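You operate a simulated robot arm through the tools that you are given. There is no shell and no other tool. Be economical: measure what you need, move in short steps, check, and stop when the job is done.

You are at the controls of a simulated robot arm. One attempt, no reset.

JOB
Take the white eraser and leave it on top of the brown parcel.

The check looks at the end state, three seconds after you hand in, the way a careful person would. Anything else that was tipped, shoved, dropped, spilled or broken makes it a failure.

ROBOT AND FRAMES
A 7-joint arm with a two-finger parallel gripper, fixed in place. Base frame: the origin is at the foot of the arm, x ahead of it, y to its left, z up; the work surface is at about z = 0. Readings come in cm, degrees, newtons and seconds.
With the tool pointing down near the work surface it reaches from about 22 to 58 cm from the base axis. Its first joint turns from -66.0 to 66.0 degrees. Payload 2.5 kg.
The tool frame sits at the grasp point between the pads (the TCP): z along the fingers, y along the line on which they close. The tips reach 2.3 cm beyond it. Largest opening 9.4 cm; finger width 3.8, thickness 1; the body of the gripper, 5.4 by 9.6 cm, starts 3.9 cm behind the TCP.
Orientation is that of the tool frame in the base frame, as a unit quaternion [w, x, y, z]. With the fingers straight down and closing along the base's y, the tool's x points along the base's -x, its y along +y and its z along -z.

CONTROLS
- The arm moves only by the tool play_rows. Its argument "series" is one flat list of numbers, 7 for each row, row after row: the finger opening in m, from 0 to 0.094, then the shift along the tool's x, y, z in m, then the turn, a rotation vector about the tool's x, y, z in degrees. In form: [claw, tx, ty, tz, rx, ry, rz, claw, tx, ty, tz, rx, ry, rz, ...]. A call has 1 to 8 rows; each row is the pose to reach, as a shift and turn from the pose commanded when the call began, along the tool's axes at that moment. A row lasts 0.2 s, in which the tool goes at most 5 cm and 8.6 degrees; a call with a longer step from one row to the next is refused whole, and so is a gripper value outside its range. A pose out of reach is approached as far as the arm can. The call stops where the force on the tool passes 40 N (or 10 N more than at its start, if that is more) or the arm is blocked; 0.2 s more then pass. Each finger travels about 10.8 cm/s and halts on what it meets, pressing with about 21 N; the grip force reading is that of the motor and also rises with nothing between the fingers. The clock runs only during rows and for 0.2 s after the last one: add rows that repeat a pose to give the fingers time. It gives the time, the measured TCP pose, the force on the tool (base axes), the opening and the grip force at its end, in the units of the frame above (readings bear some noise).
- Cameras (640 x 400 px; columns grow to the right, rows downward): "scene" is fixed at [11.73, -41, 53.13]; the picture's right is [0.83, -0.56, 0.00], its down [-0.38, -0.57, -0.72] and it looks along [0.40, 0.60, -0.69] (base axes); focal length 249 px, centre (320, 200). "wrist" rides on the gripper at [-3.9, 0, -4.4] in the tool frame; the picture's right is [0.00, -1.00, 0.00], its down [0.97, 0.00, -0.24] and it looks along [0.24, 0.00, 0.97] (tool axes); focal length 218 px, centre (320, 200). There is no depth. A picture from a camera that has moved, and an enlarged one, comes with that camera's place and axes in the base frame and with its lens.
- camera(camera): a new picture of that camera. No time passes.
- inspect(camera, box): a new picture of the part [left, top, right, bottom] of that camera's present view, enlarged. No time passes.
- close_job(): hands the job in; it is judged then, once.

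Go step by step. Nothing tells you positions but the pictures and the camera data: compare them with the known pose of the tool, close in by small moves and look again before you grip or let go. The budget is 90 turns and 36 pictures, counting those below and the enlarged ones. Unless the task says otherwise, let go and move clear before handing in, and close with one line.

The tools are called by a JSON object that holds its "method" and its "body". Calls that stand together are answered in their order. play_rows: Moves the arm, as the interface text tells. Its arguments: {"type":"object","properties":{"series":{"type":"array","items":{"type":"number"}}},"required":["series"]} The other tools are called the same way: camera (camera) takes a picture; inspect (camera, box) takes an enlarged picture of a part of a camera's view; close_job () hands the job in.

At the start:

```text
time: 0.0
tcp_pos: [31.45, -14.27, 31.1]
orientation: [0.0, 0.0, 1.0, 0.0]
ft_force: [0.1, -0.3, 0.8]
opening: 9.41
finger_force: 0.1
```

scene: 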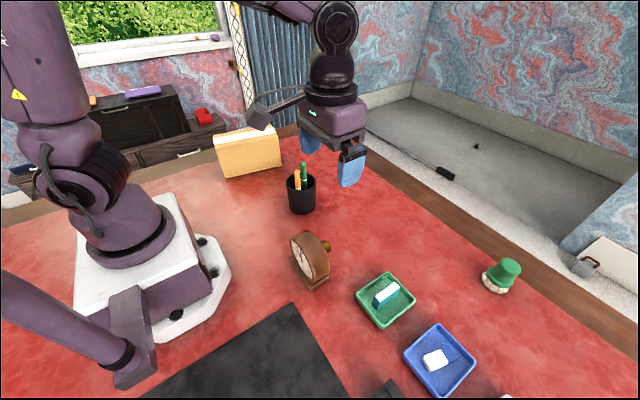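
wrist: 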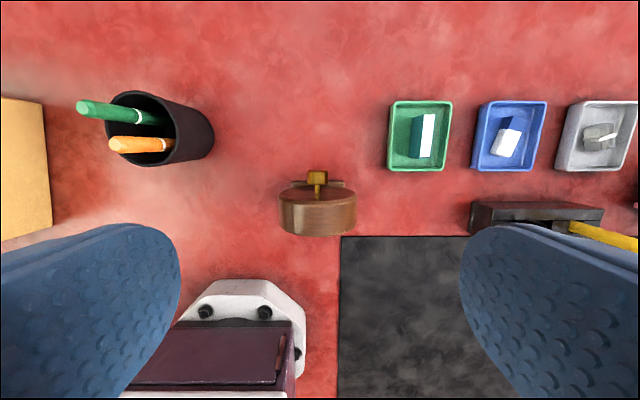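

I see three trays (green, blue, grey) with small items, and a tan box beyond the pen cup. I'll enlarge these to tell which item is the eraser and which is the parcel.

{"method": "inspect", "body": {"camera": "scene", "box": [340, 250, 540, 400]}}

{"method": "inspect", "body": {"camera": "scene", "box": [190, 100, 350, 220]}}

{"method": "inspect", "body": {"camera": "wrist", "box": [370, 80, 640, 250]}}

```text
2.67 times, centred on (440, 325) of scene
camera zoom: at [11.73, -41.0, 53.13], right [0.83, -0.56, 0.0], down [-0.38, -0.57, -0.72], along [0.4, 0.6, -0.69], focal length 664 px, centre (0, -133)
```

zoom: 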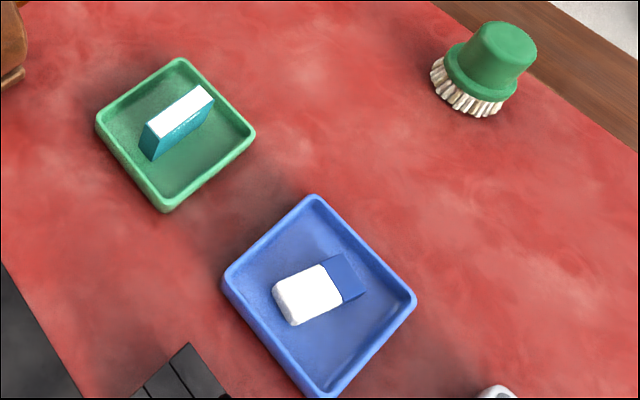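

```text
3.33 times, centred on (270, 160) of scene
camera zoom: at [11.73, -41.0, 53.13], right [0.83, -0.56, 0.0], down [-0.38, -0.57, -0.72], along [0.4, 0.6, -0.69], focal length 830 px, centre (487, 333)
```

zoom: 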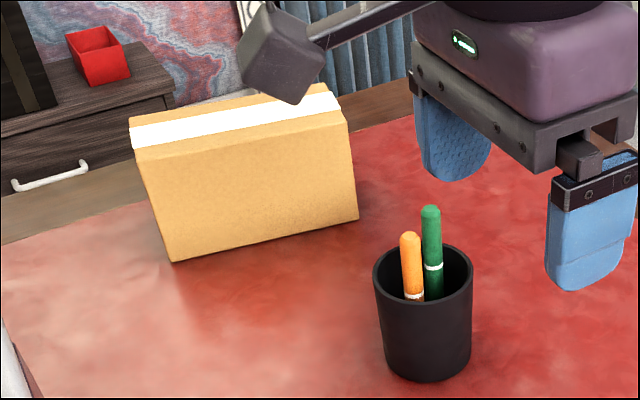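

```text
2.35 times, centred on (505, 165) of wrist
camera zoom: at [35.26, -14.35, 35.58], right [0.0, -1.0, 0.0], down [-0.97, 0.0, 0.24], along [-0.24, 0.0, -0.97], focal length 514 px, centre (-115, 282)
```

zoom: 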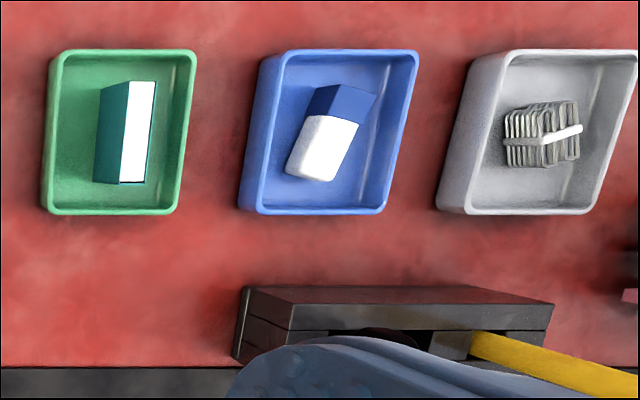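

The white eraser, in its blue sleeve, is in the blue tray at about (36.6, -42.5). The parcel is the tan standing box around (32, 33), about 12 cm tall. I'll move to above the eraser with a yaw of about 23°, then look again.

{"method": "play_rows", "body": {"series": [0.07, -0.0074, -0.0403, 0.017, 0, 0, 3.3, 0.07, -0.0149, -0.0806, 0.034, 0, 0, 6.6, 0.07, -0.0223, -0.1209, 0.051, 0, 0, 9.9, 0.07, -0.0297, -0.1611, 0.069, 0, 0, 13.1, 0.07, -0.0371, -0.2014, 0.086, 0, 0, 16.4, 0.07, -0.0446, -0.2417, 0.103, 0, 0, 19.7, 0.07, -0.052, -0.282, 0.12, 0, 0, 23, 0.07, -0.052, -0.282, 0.12, 0, 0, 23]}}

{"method": "camera", "body": {"camera": "wrist"}}

{"method": "camera", "body": {"camera": "scene"}}

```text
time: 1.8
tcp_pos: [36.46, -42.45, 19.21]
orientation: [0.0, 0.2, 0.98, 0.0]
ft_force: [-0.4, 0.6, -0.2]
opening: 7.0
finger_force: 0.1
```

```text
30 pictures are left
camera wrist: at [40.06, -44.16, 23.63], right [-0.39, -0.92, 0.0], down [-0.89, 0.38, 0.24], along [-0.22, 0.1, -0.97], focal length 218 px, centre (320, 200)
```

wrist: 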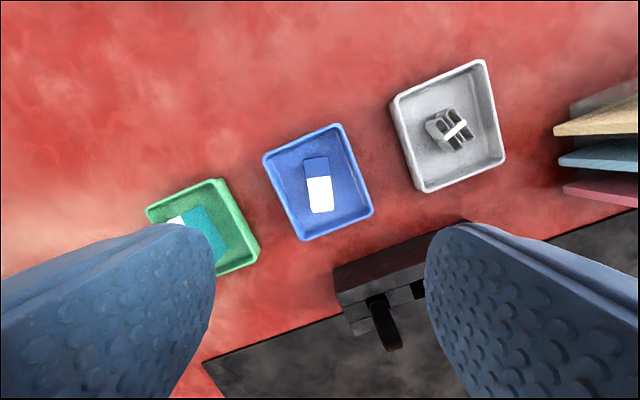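

```text
29 pictures are left
```

scene: 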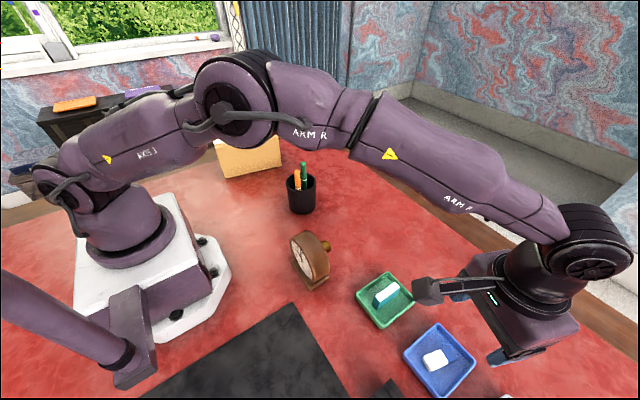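

The tool is above the tray and the yaw looks aligned with the eraser. A dark block on a rod sticks out from the hand, so I'll check its height and what lies under it before going down.

{"method": "inspect", "body": {"camera": "scene", "box": [380, 200, 640, 400]}}

{"method": "inspect", "body": {"camera": "wrist", "box": [220, 100, 540, 370]}}

```text
2.00 times, centred on (510, 300) of scene
camera zoom: at [11.72, -41.0, 53.13], right [0.83, -0.56, 0.0], down [-0.38, -0.57, -0.72], along [0.4, 0.6, -0.69], focal length 498 px, centre (-60, 0)
```

zoom: 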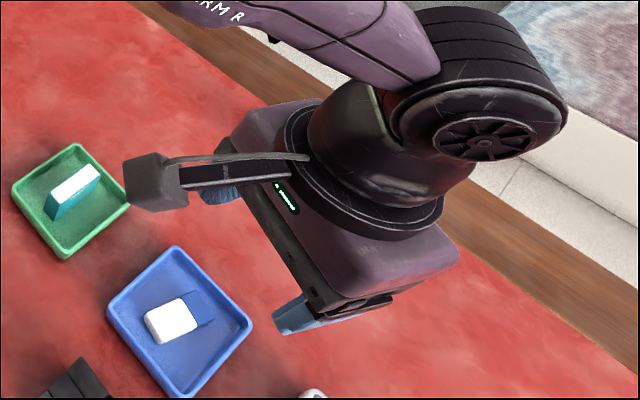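

```text
1.48 times, centred on (380, 235) of wrist
camera zoom: at [40.06, -44.16, 23.63], right [-0.39, -0.92, 0.0], down [-0.89, 0.38, 0.24], along [-0.22, 0.1, -0.97], focal length 323 px, centre (231, 148)
```

zoom: 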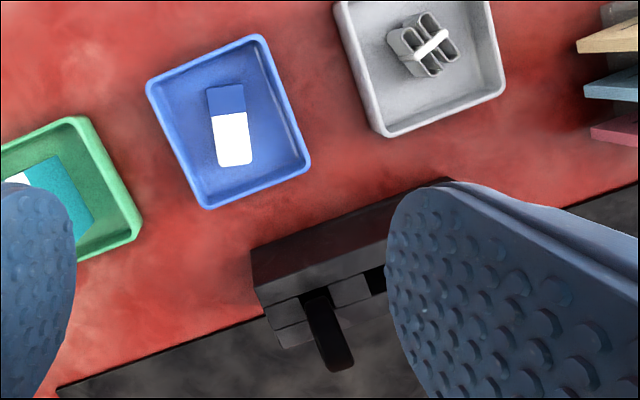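

The rod block rides well above the fingers, so it clears everything here. The eraser is at about (36.57, -42.54) and needs 7° less yaw, so I'll lower part-way, narrow the opening and look again.

{"method": "play_rows", "body": {"series": [0.05, 0, 0, 0.04, 0, 0, -3.5, 0.045, 0, 0, 0.075, 0, 0, -7, 0.04, 0, 0, 0.105, 0, 0, -7, 0.04, 0, 0, 0.105, 0, 0, -7]}}

{"method": "camera", "body": {"camera": "wrist"}}

{"method": "inspect", "body": {"camera": "scene", "box": [380, 260, 560, 400]}}

```text
time: 2.8
tcp_pos: [36.45, -42.56, 8.54]
orientation: [-0.001, 0.14, 0.99, 0.001]
ft_force: [0.0, 0.8, 0.1]
opening: 4.01
finger_force: 0.0
```

```text
26 pictures are left
camera wrist: at [40.28, -43.63, 13.06], right [-0.28, -0.96, 0.0], down [-0.93, 0.27, 0.24], along [-0.23, 0.07, -0.97], focal length 218 px, centre (320, 200)
```

wrist: 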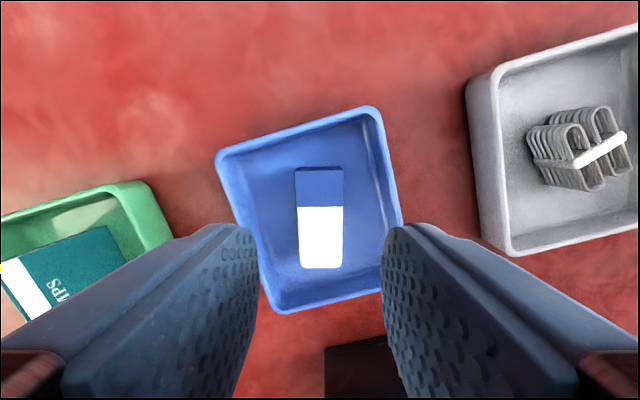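

```text
2.86 times, centred on (470, 330) of scene
camera zoom: at [11.73, -41.0, 53.13], right [0.83, -0.56, 0.0], down [-0.38, -0.57, -0.72], along [0.4, 0.6, -0.69], focal length 711 px, centre (-109, -171)
```

zoom: 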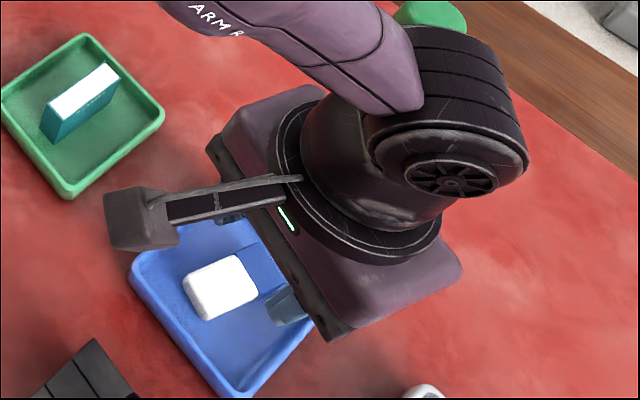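

The eraser is centred between the fingers and aligned. I'll narrow to 3.5 cm and go down in steps, staying clear of the tray walls.

{"method": "play_rows", "body": {"series": [0.035, -0.002, 0, 0.015, 0, 0, 0, 0.035, -0.002, 0, 0.03, 0, 0, 0, 0.035, -0.002, 0, 0.042, 0, 0, 0, 0.035, -0.002, 0, 0.042, 0, 0, 0]}}

{"method": "camera", "body": {"camera": "wrist"}}

```text
time: 3.8
tcp_pos: [36.88, -42.72, 4.3]
orientation: [-0.001, 0.139, 0.99, 0.0]
ft_force: [-0.2, 0.0, -0.2]
opening: 3.5
finger_force: 0.1
```

```text
24 pictures are left
camera wrist: at [40.46, -43.73, 8.9], right [-0.28, -0.96, 0.0], down [-0.93, 0.27, 0.24], along [-0.23, 0.07, -0.97], focal length 218 px, centre (320, 200)
```

wrist: 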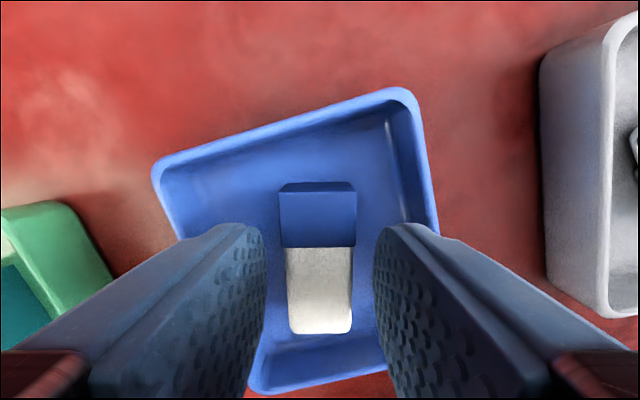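

The fingers are inside the tray on both sides of the eraser. I'll lower another 1.1 cm and close.

{"method": "play_rows", "body": {"series": [0.034, 0, 0.0, 0.006, 0, 0, 0, 0.034, 0, 0, 0.011, 0, 0, 0, 0.034, 0, 0, 0.011, 0, 0, 0, 0.015, 0, 0, 0.011, 0, 0, 0, 0.01, 0, 0, 0.011, 0, 0, 0, 0.01, 0, 0, 0.011, 0, 0, 0]}}

{"method": "camera", "body": {"camera": "wrist"}}

```text
time: 5.2
tcp_pos: [36.62, -42.62, 3.29]
orientation: [0.001, 0.14, 0.99, 0.0]
ft_force: [0.3, -0.5, 0.5]
opening: 2.31
finger_force: 21.1
```

```text
23 pictures are left
camera wrist: at [40.44, -43.72, 7.76], right [-0.28, -0.96, 0.0], down [-0.93, 0.27, 0.24], along [-0.23, 0.07, -0.97], focal length 218 px, centre (320, 200)
```

wrist: 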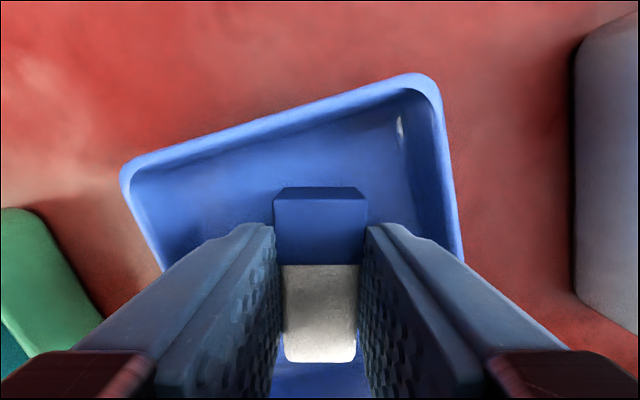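

The eraser is gripped at 2.31 cm with 21 N. I'll lift straight up and check.

{"method": "play_rows", "body": {"series": [0.01, 0, 0, -0.02, 0, 0, 0, 0.01, 0, 0, -0.055, 0, 0, 0, 0.01, 0, 0, -0.1, 0, 0, 0, 0.01, 0, 0, -0.14, 0, 0, 0, 0.01, 0, 0, -0.18, 0, 0, 0, 0.01, 0, 0, -0.2, 0, 0, 0, 0.01, 0, 0, -0.2, 0, 0, 0]}}

{"method": "camera", "body": {"camera": "wrist"}}

```text
time: 6.8
tcp_pos: [36.72, -42.57, 23.32]
orientation: [0.0, 0.139, 0.99, 0.0]
ft_force: [0.1, 0.3, -0.3]
opening: 2.29
finger_force: 20.7
```

```text
22 pictures are left
camera wrist: at [40.48, -43.68, 27.78], right [-0.28, -0.96, 0.0], down [-0.93, 0.27, 0.24], along [-0.23, 0.07, -0.97], focal length 218 px, centre (320, 200)
```

wrist: 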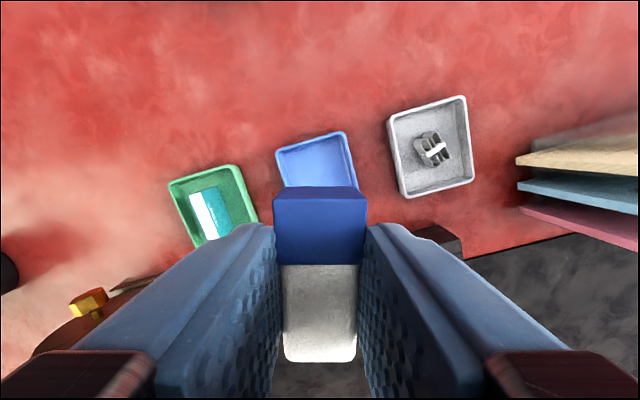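

The eraser is held securely. I'll carry it at about z = 25 cm across toward the parcel, keeping the orientation, which already nearly matches the parcel's long axis.

{"method": "play_rows", "body": {"series": [0.01, 0.0156, 0.0421, -0.003, 0, 0, 0, 0.01, 0.0311, 0.0842, -0.006, 0, 0, 0, 0.01, 0.0467, 0.1263, -0.009, 0, 0, 0, 0.01, 0.0623, 0.1684, -0.012, 0, 0, 0, 0.01, 0.0779, 0.2105, -0.015, 0, 0, 0, 0.01, 0.0934, 0.2526, -0.018, 0, 0, 0, 0.01, 0.109, 0.2947, -0.02, 0, 0, 0]}}

{"method": "play_rows", "body": {"series": [0.01, 0.0156, 0.0421, 0, 0, 0, 0, 0.01, 0.0311, 0.0842, 0, 0, 0, 0, 0.01, 0.0467, 0.1263, 0, 0, 0, 0, 0.01, 0.0623, 0.1684, 0, 0, 0, 0, 0.01, 0.0779, 0.2105, 0, 0, 0, 0, 0.01, 0.0934, 0.2526, 0, 0, 0, 0, 0.01, 0.109, 0.2947, 0, 0, 0, 0, 0.01, 0.109, 0.2947, 0, 0, 0, 0]}}

{"method": "camera", "body": {"camera": "wrist"}}

{"method": "camera", "body": {"camera": "scene"}}

```text
time: 8.4
tcp_pos: [34.36, -11.16, 25.21]
orientation: [0.0, 0.141, 0.99, 0.0]
ft_force: [0.5, -0.1, 0.1]
opening: 2.3
finger_force: 20.6
```

```text
time: 10.2
tcp_pos: [32.2, 20.19, 25.36]
orientation: [0.0, 0.138, 0.99, 0.0]
ft_force: [0.9, -0.3, -0.4]
opening: 2.31
finger_force: 20.9
```

```text
21 pictures are left
camera wrist: at [35.89, 19.07, 29.71], right [-0.28, -0.96, 0.0], down [-0.93, 0.27, 0.24], along [-0.23, 0.07, -0.97], focal length 218 px, centre (320, 200)
```

wrist: 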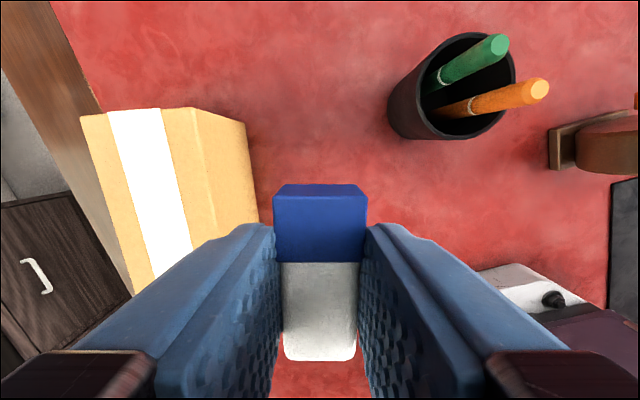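

```text
20 pictures are left
```

scene: 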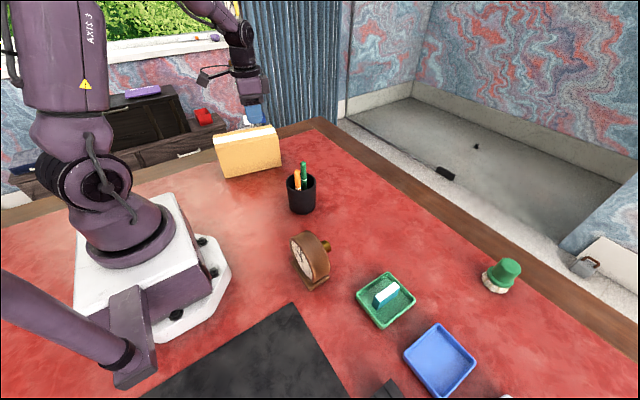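

The eraser is next to the parcel, above its top level. I'll measure the parcel's top face now that it's unobstructed.

{"method": "inspect", "body": {"camera": "scene", "box": [190, 60, 310, 190]}}

```text
3.08 times, centred on (250, 125) of scene
camera zoom: at [11.73, -41.0, 53.13], right [0.83, -0.56, 0.0], down [-0.38, -0.57, -0.72], along [0.4, 0.6, -0.69], focal length 766 px, centre (535, 431)
```

zoom: 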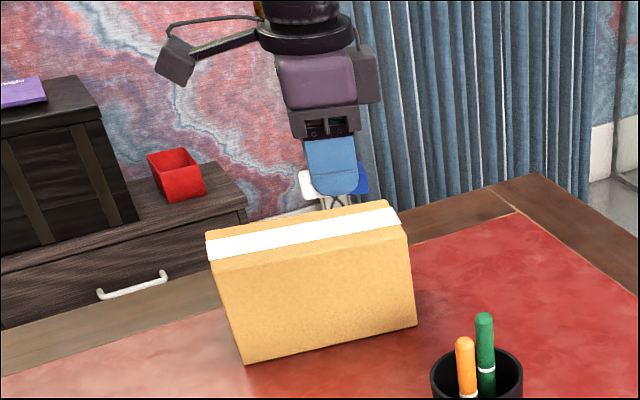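

The parcel top is centred at about (32.3, 34.4), z about 12, and roughly 20 × 8 cm, with its long axis matching the eraser's. I'll move above it and down to TCP z of about 18.

{"method": "play_rows", "body": {"series": [0.01, 0.0097, 0.0339, 0, 0, 0, 0, 0.01, 0.0194, 0.0678, 0, 0, 0, 0, 0.01, 0.029, 0.1016, 0, 0, 0, 0, 0.01, 0.0388, 0.1355, 0, 0, 0, 0, 0.01, 0.0388, 0.1355, 0.035, 0, 0, 0, 0.01, 0.0388, 0.1355, 0.07, 0, 0, 0, 0.01, 0.0388, 0.1355, 0.07, 0, 0, 0]}}

{"method": "camera", "body": {"camera": "wrist"}}

{"method": "inspect", "body": {"camera": "scene", "box": [190, 60, 310, 190]}}

```text
time: 11.8
tcp_pos: [32.26, 34.33, 18.29]
orientation: [-0.001, 0.139, 0.99, 0.0]
ft_force: [-0.8, 0.3, 0.4]
opening: 2.29
finger_force: 20.9
```

```text
18 pictures are left
camera wrist: at [35.88, 33.13, 22.73], right [-0.28, -0.96, 0.0], down [-0.93, 0.27, 0.24], along [-0.23, 0.07, -0.97], focal length 218 px, centre (320, 200)
```

wrist: 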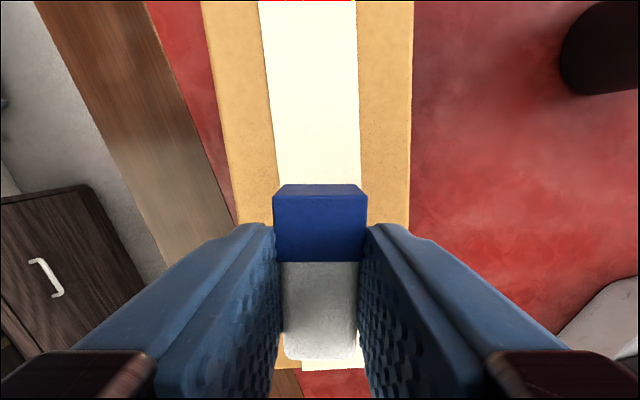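

```text
3.08 times, centred on (250, 125) of scene
camera zoom: at [11.73, -41.0, 53.13], right [0.83, -0.56, 0.0], down [-0.38, -0.57, -0.72], along [0.4, 0.6, -0.69], focal length 766 px, centre (535, 431)
```

zoom: 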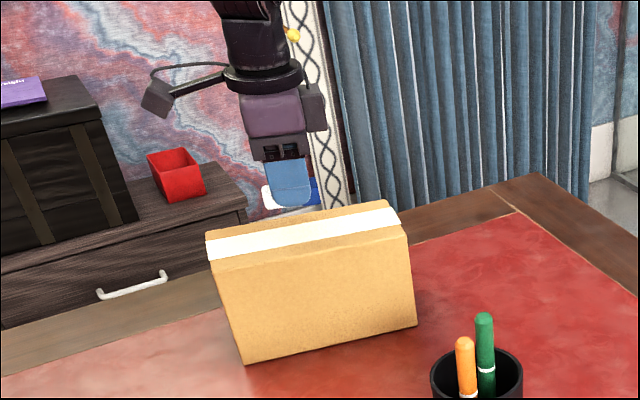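

The eraser is centred above the parcel top, with a gap of about 3 cm. I'll lower most of the way, then watch for contact.

{"method": "play_rows", "body": {"series": [0.01, 0, 0, 0.012, 0, 0, 0, 0.01, 0, 0, 0.022, 0, 0, 0, 0.01, 0, 0, 0.028, 0, 0, 0, 0.01, 0, 0, 0.028, 0, 0, 0]}}

{"method": "inspect", "body": {"camera": "scene", "box": [220, 90, 290, 150]}}

```text
time: 12.8
tcp_pos: [32.16, 34.17, 15.41]
orientation: [0.0, 0.139, 0.99, -0.001]
ft_force: [-0.5, 0.1, -0.6]
opening: 2.28
finger_force: 21.2
```

```text
6.67 times, centred on (255, 120) of scene
camera zoom: at [11.73, -41.0, 53.13], right [0.83, -0.56, 0.0], down [-0.38, -0.57, -0.72], along [0.4, 0.6, -0.69], focal length 1660 px, centre (753, 733)
```

zoom: 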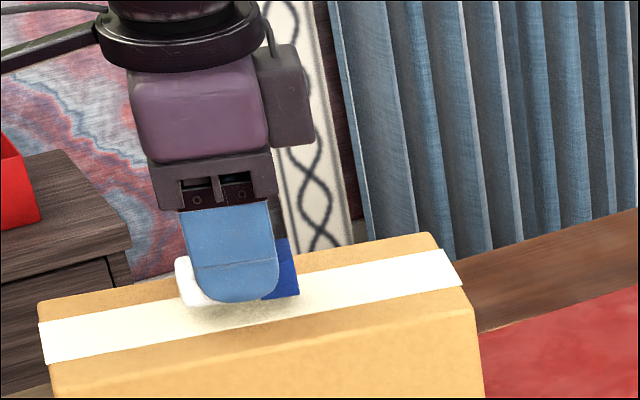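

A small gap remains, with the eraser's shadow just below it. I'll lower in 2 mm steps.

{"method": "play_rows", "body": {"series": [0.01, 0, 0, 0.002, 0, 0, 0, 0.01, 0, 0, 0.004, 0, 0, 0, 0.01, 0, 0, 0.004, 0, 0, 0]}}

{"method": "inspect", "body": {"camera": "scene", "box": [220, 90, 290, 150]}}

```text
time: 13.6
tcp_pos: [32.11, 34.07, 15.07]
orientation: [0.0, 0.139, 0.99, 0.0]
ft_force: [0.2, 0.1, 0.1]
opening: 2.28
finger_force: 20.6
```

```text
6.67 times, centred on (255, 120) of scene
camera zoom: at [11.73, -41.0, 53.13], right [0.83, -0.56, 0.0], down [-0.38, -0.57, -0.72], along [0.4, 0.6, -0.69], focal length 1660 px, centre (753, 733)
```

zoom: 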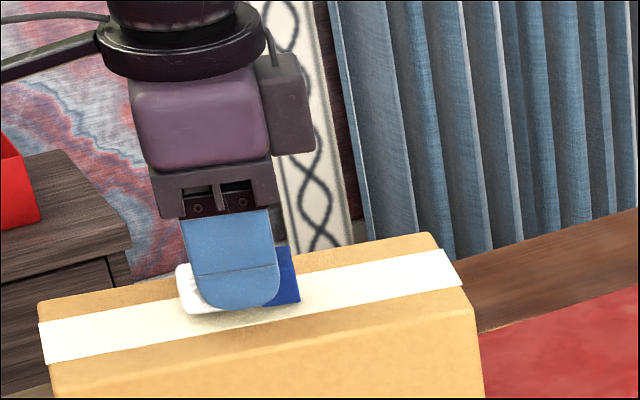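

{"method": "play_rows", "body": {"series": [0.01, 0, 0, 0.002, 0, 0, 0, 0.01, 0, 0, 0.004, 0, 0, 0, 0.01, 0, 0, 0.004, 0, 0, 0]}}

{"method": "inspect", "body": {"camera": "scene", "box": [220, 90, 290, 150]}}

```text
time: 14.4
tcp_pos: [32.14, 34.25, 14.86]
orientation: [0.0, 0.139, 0.99, 0.0]
ft_force: [-2.5, -3.6, 8.4]
opening: 2.31
finger_force: 21.2
```

```text
6.67 times, centred on (255, 120) of scene
camera zoom: at [11.72, -41.0, 53.13], right [0.83, -0.56, 0.0], down [-0.38, -0.57, -0.72], along [0.4, 0.6, -0.69], focal length 1660 px, centre (753, 733)
```

zoom: 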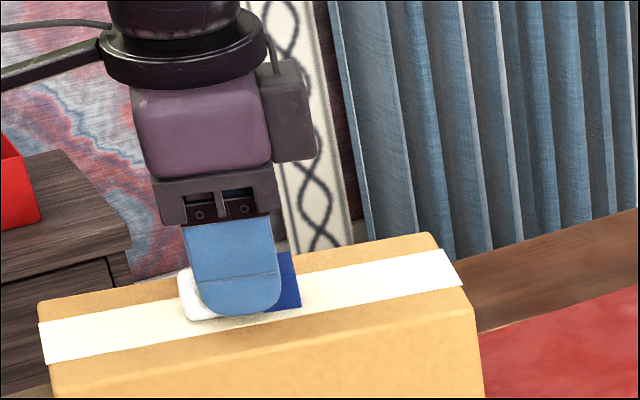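

The eraser touches the parcel top, with 8 N upward on the tool. I'll open moderately and then rise straight up.

{"method": "play_rows", "body": {"series": [0.024, 0, 0, -0.001, 0, 0, 0, 0.03, 0, 0, -0.001, 0, 0, 0, 0.042, 0, 0, -0.001, 0, 0, 0, 0.045, 0, 0, -0.001, 0, 0, 0, 0.045, 0, 0, -0.02, 0, 0, 0, 0.045, 0, 0, -0.06, 0, 0, 0, 0.045, 0, 0, -0.1, 0, 0, 0, 0.045, 0, 0, -0.12, 0, 0, 0]}}

{"method": "camera", "body": {"camera": "scene"}}

{"method": "camera", "body": {"camera": "wrist"}}

```text
time: 16.2
tcp_pos: [32.02, 34.24, 26.77]
orientation: [0.0, 0.139, 0.99, -0.001]
ft_force: [-0.3, -0.3, 0.0]
opening: 4.51
finger_force: 0.0
```

```text
13 pictures are left
```

scene: 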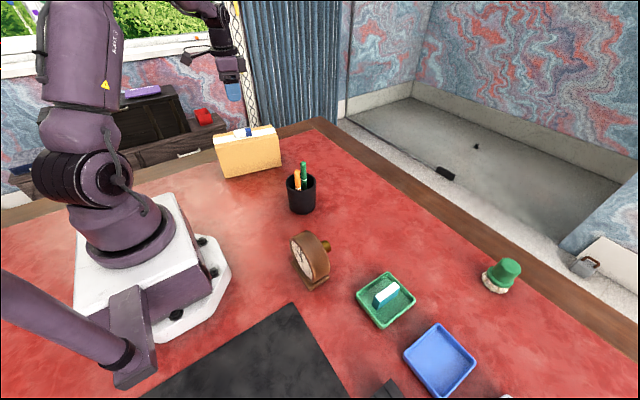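

```text
12 pictures are left
camera wrist: at [35.85, 33.09, 31.17], right [-0.28, -0.96, 0.0], down [-0.93, 0.27, 0.24], along [-0.23, 0.07, -0.97], focal length 218 px, centre (320, 200)
```

wrist: 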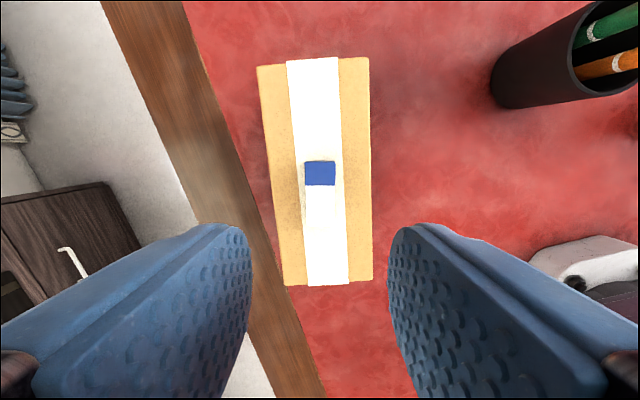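

The eraser lies flat in the middle of the parcel's top, nothing else has been disturbed, and the gripper is well clear. I'll hand in.

{"method": "close_job", "body": {}}

```text
The job is handed in.
```

The white eraser is on top of the brown parcel, lying flat near the middle, and nothing else was disturbed.
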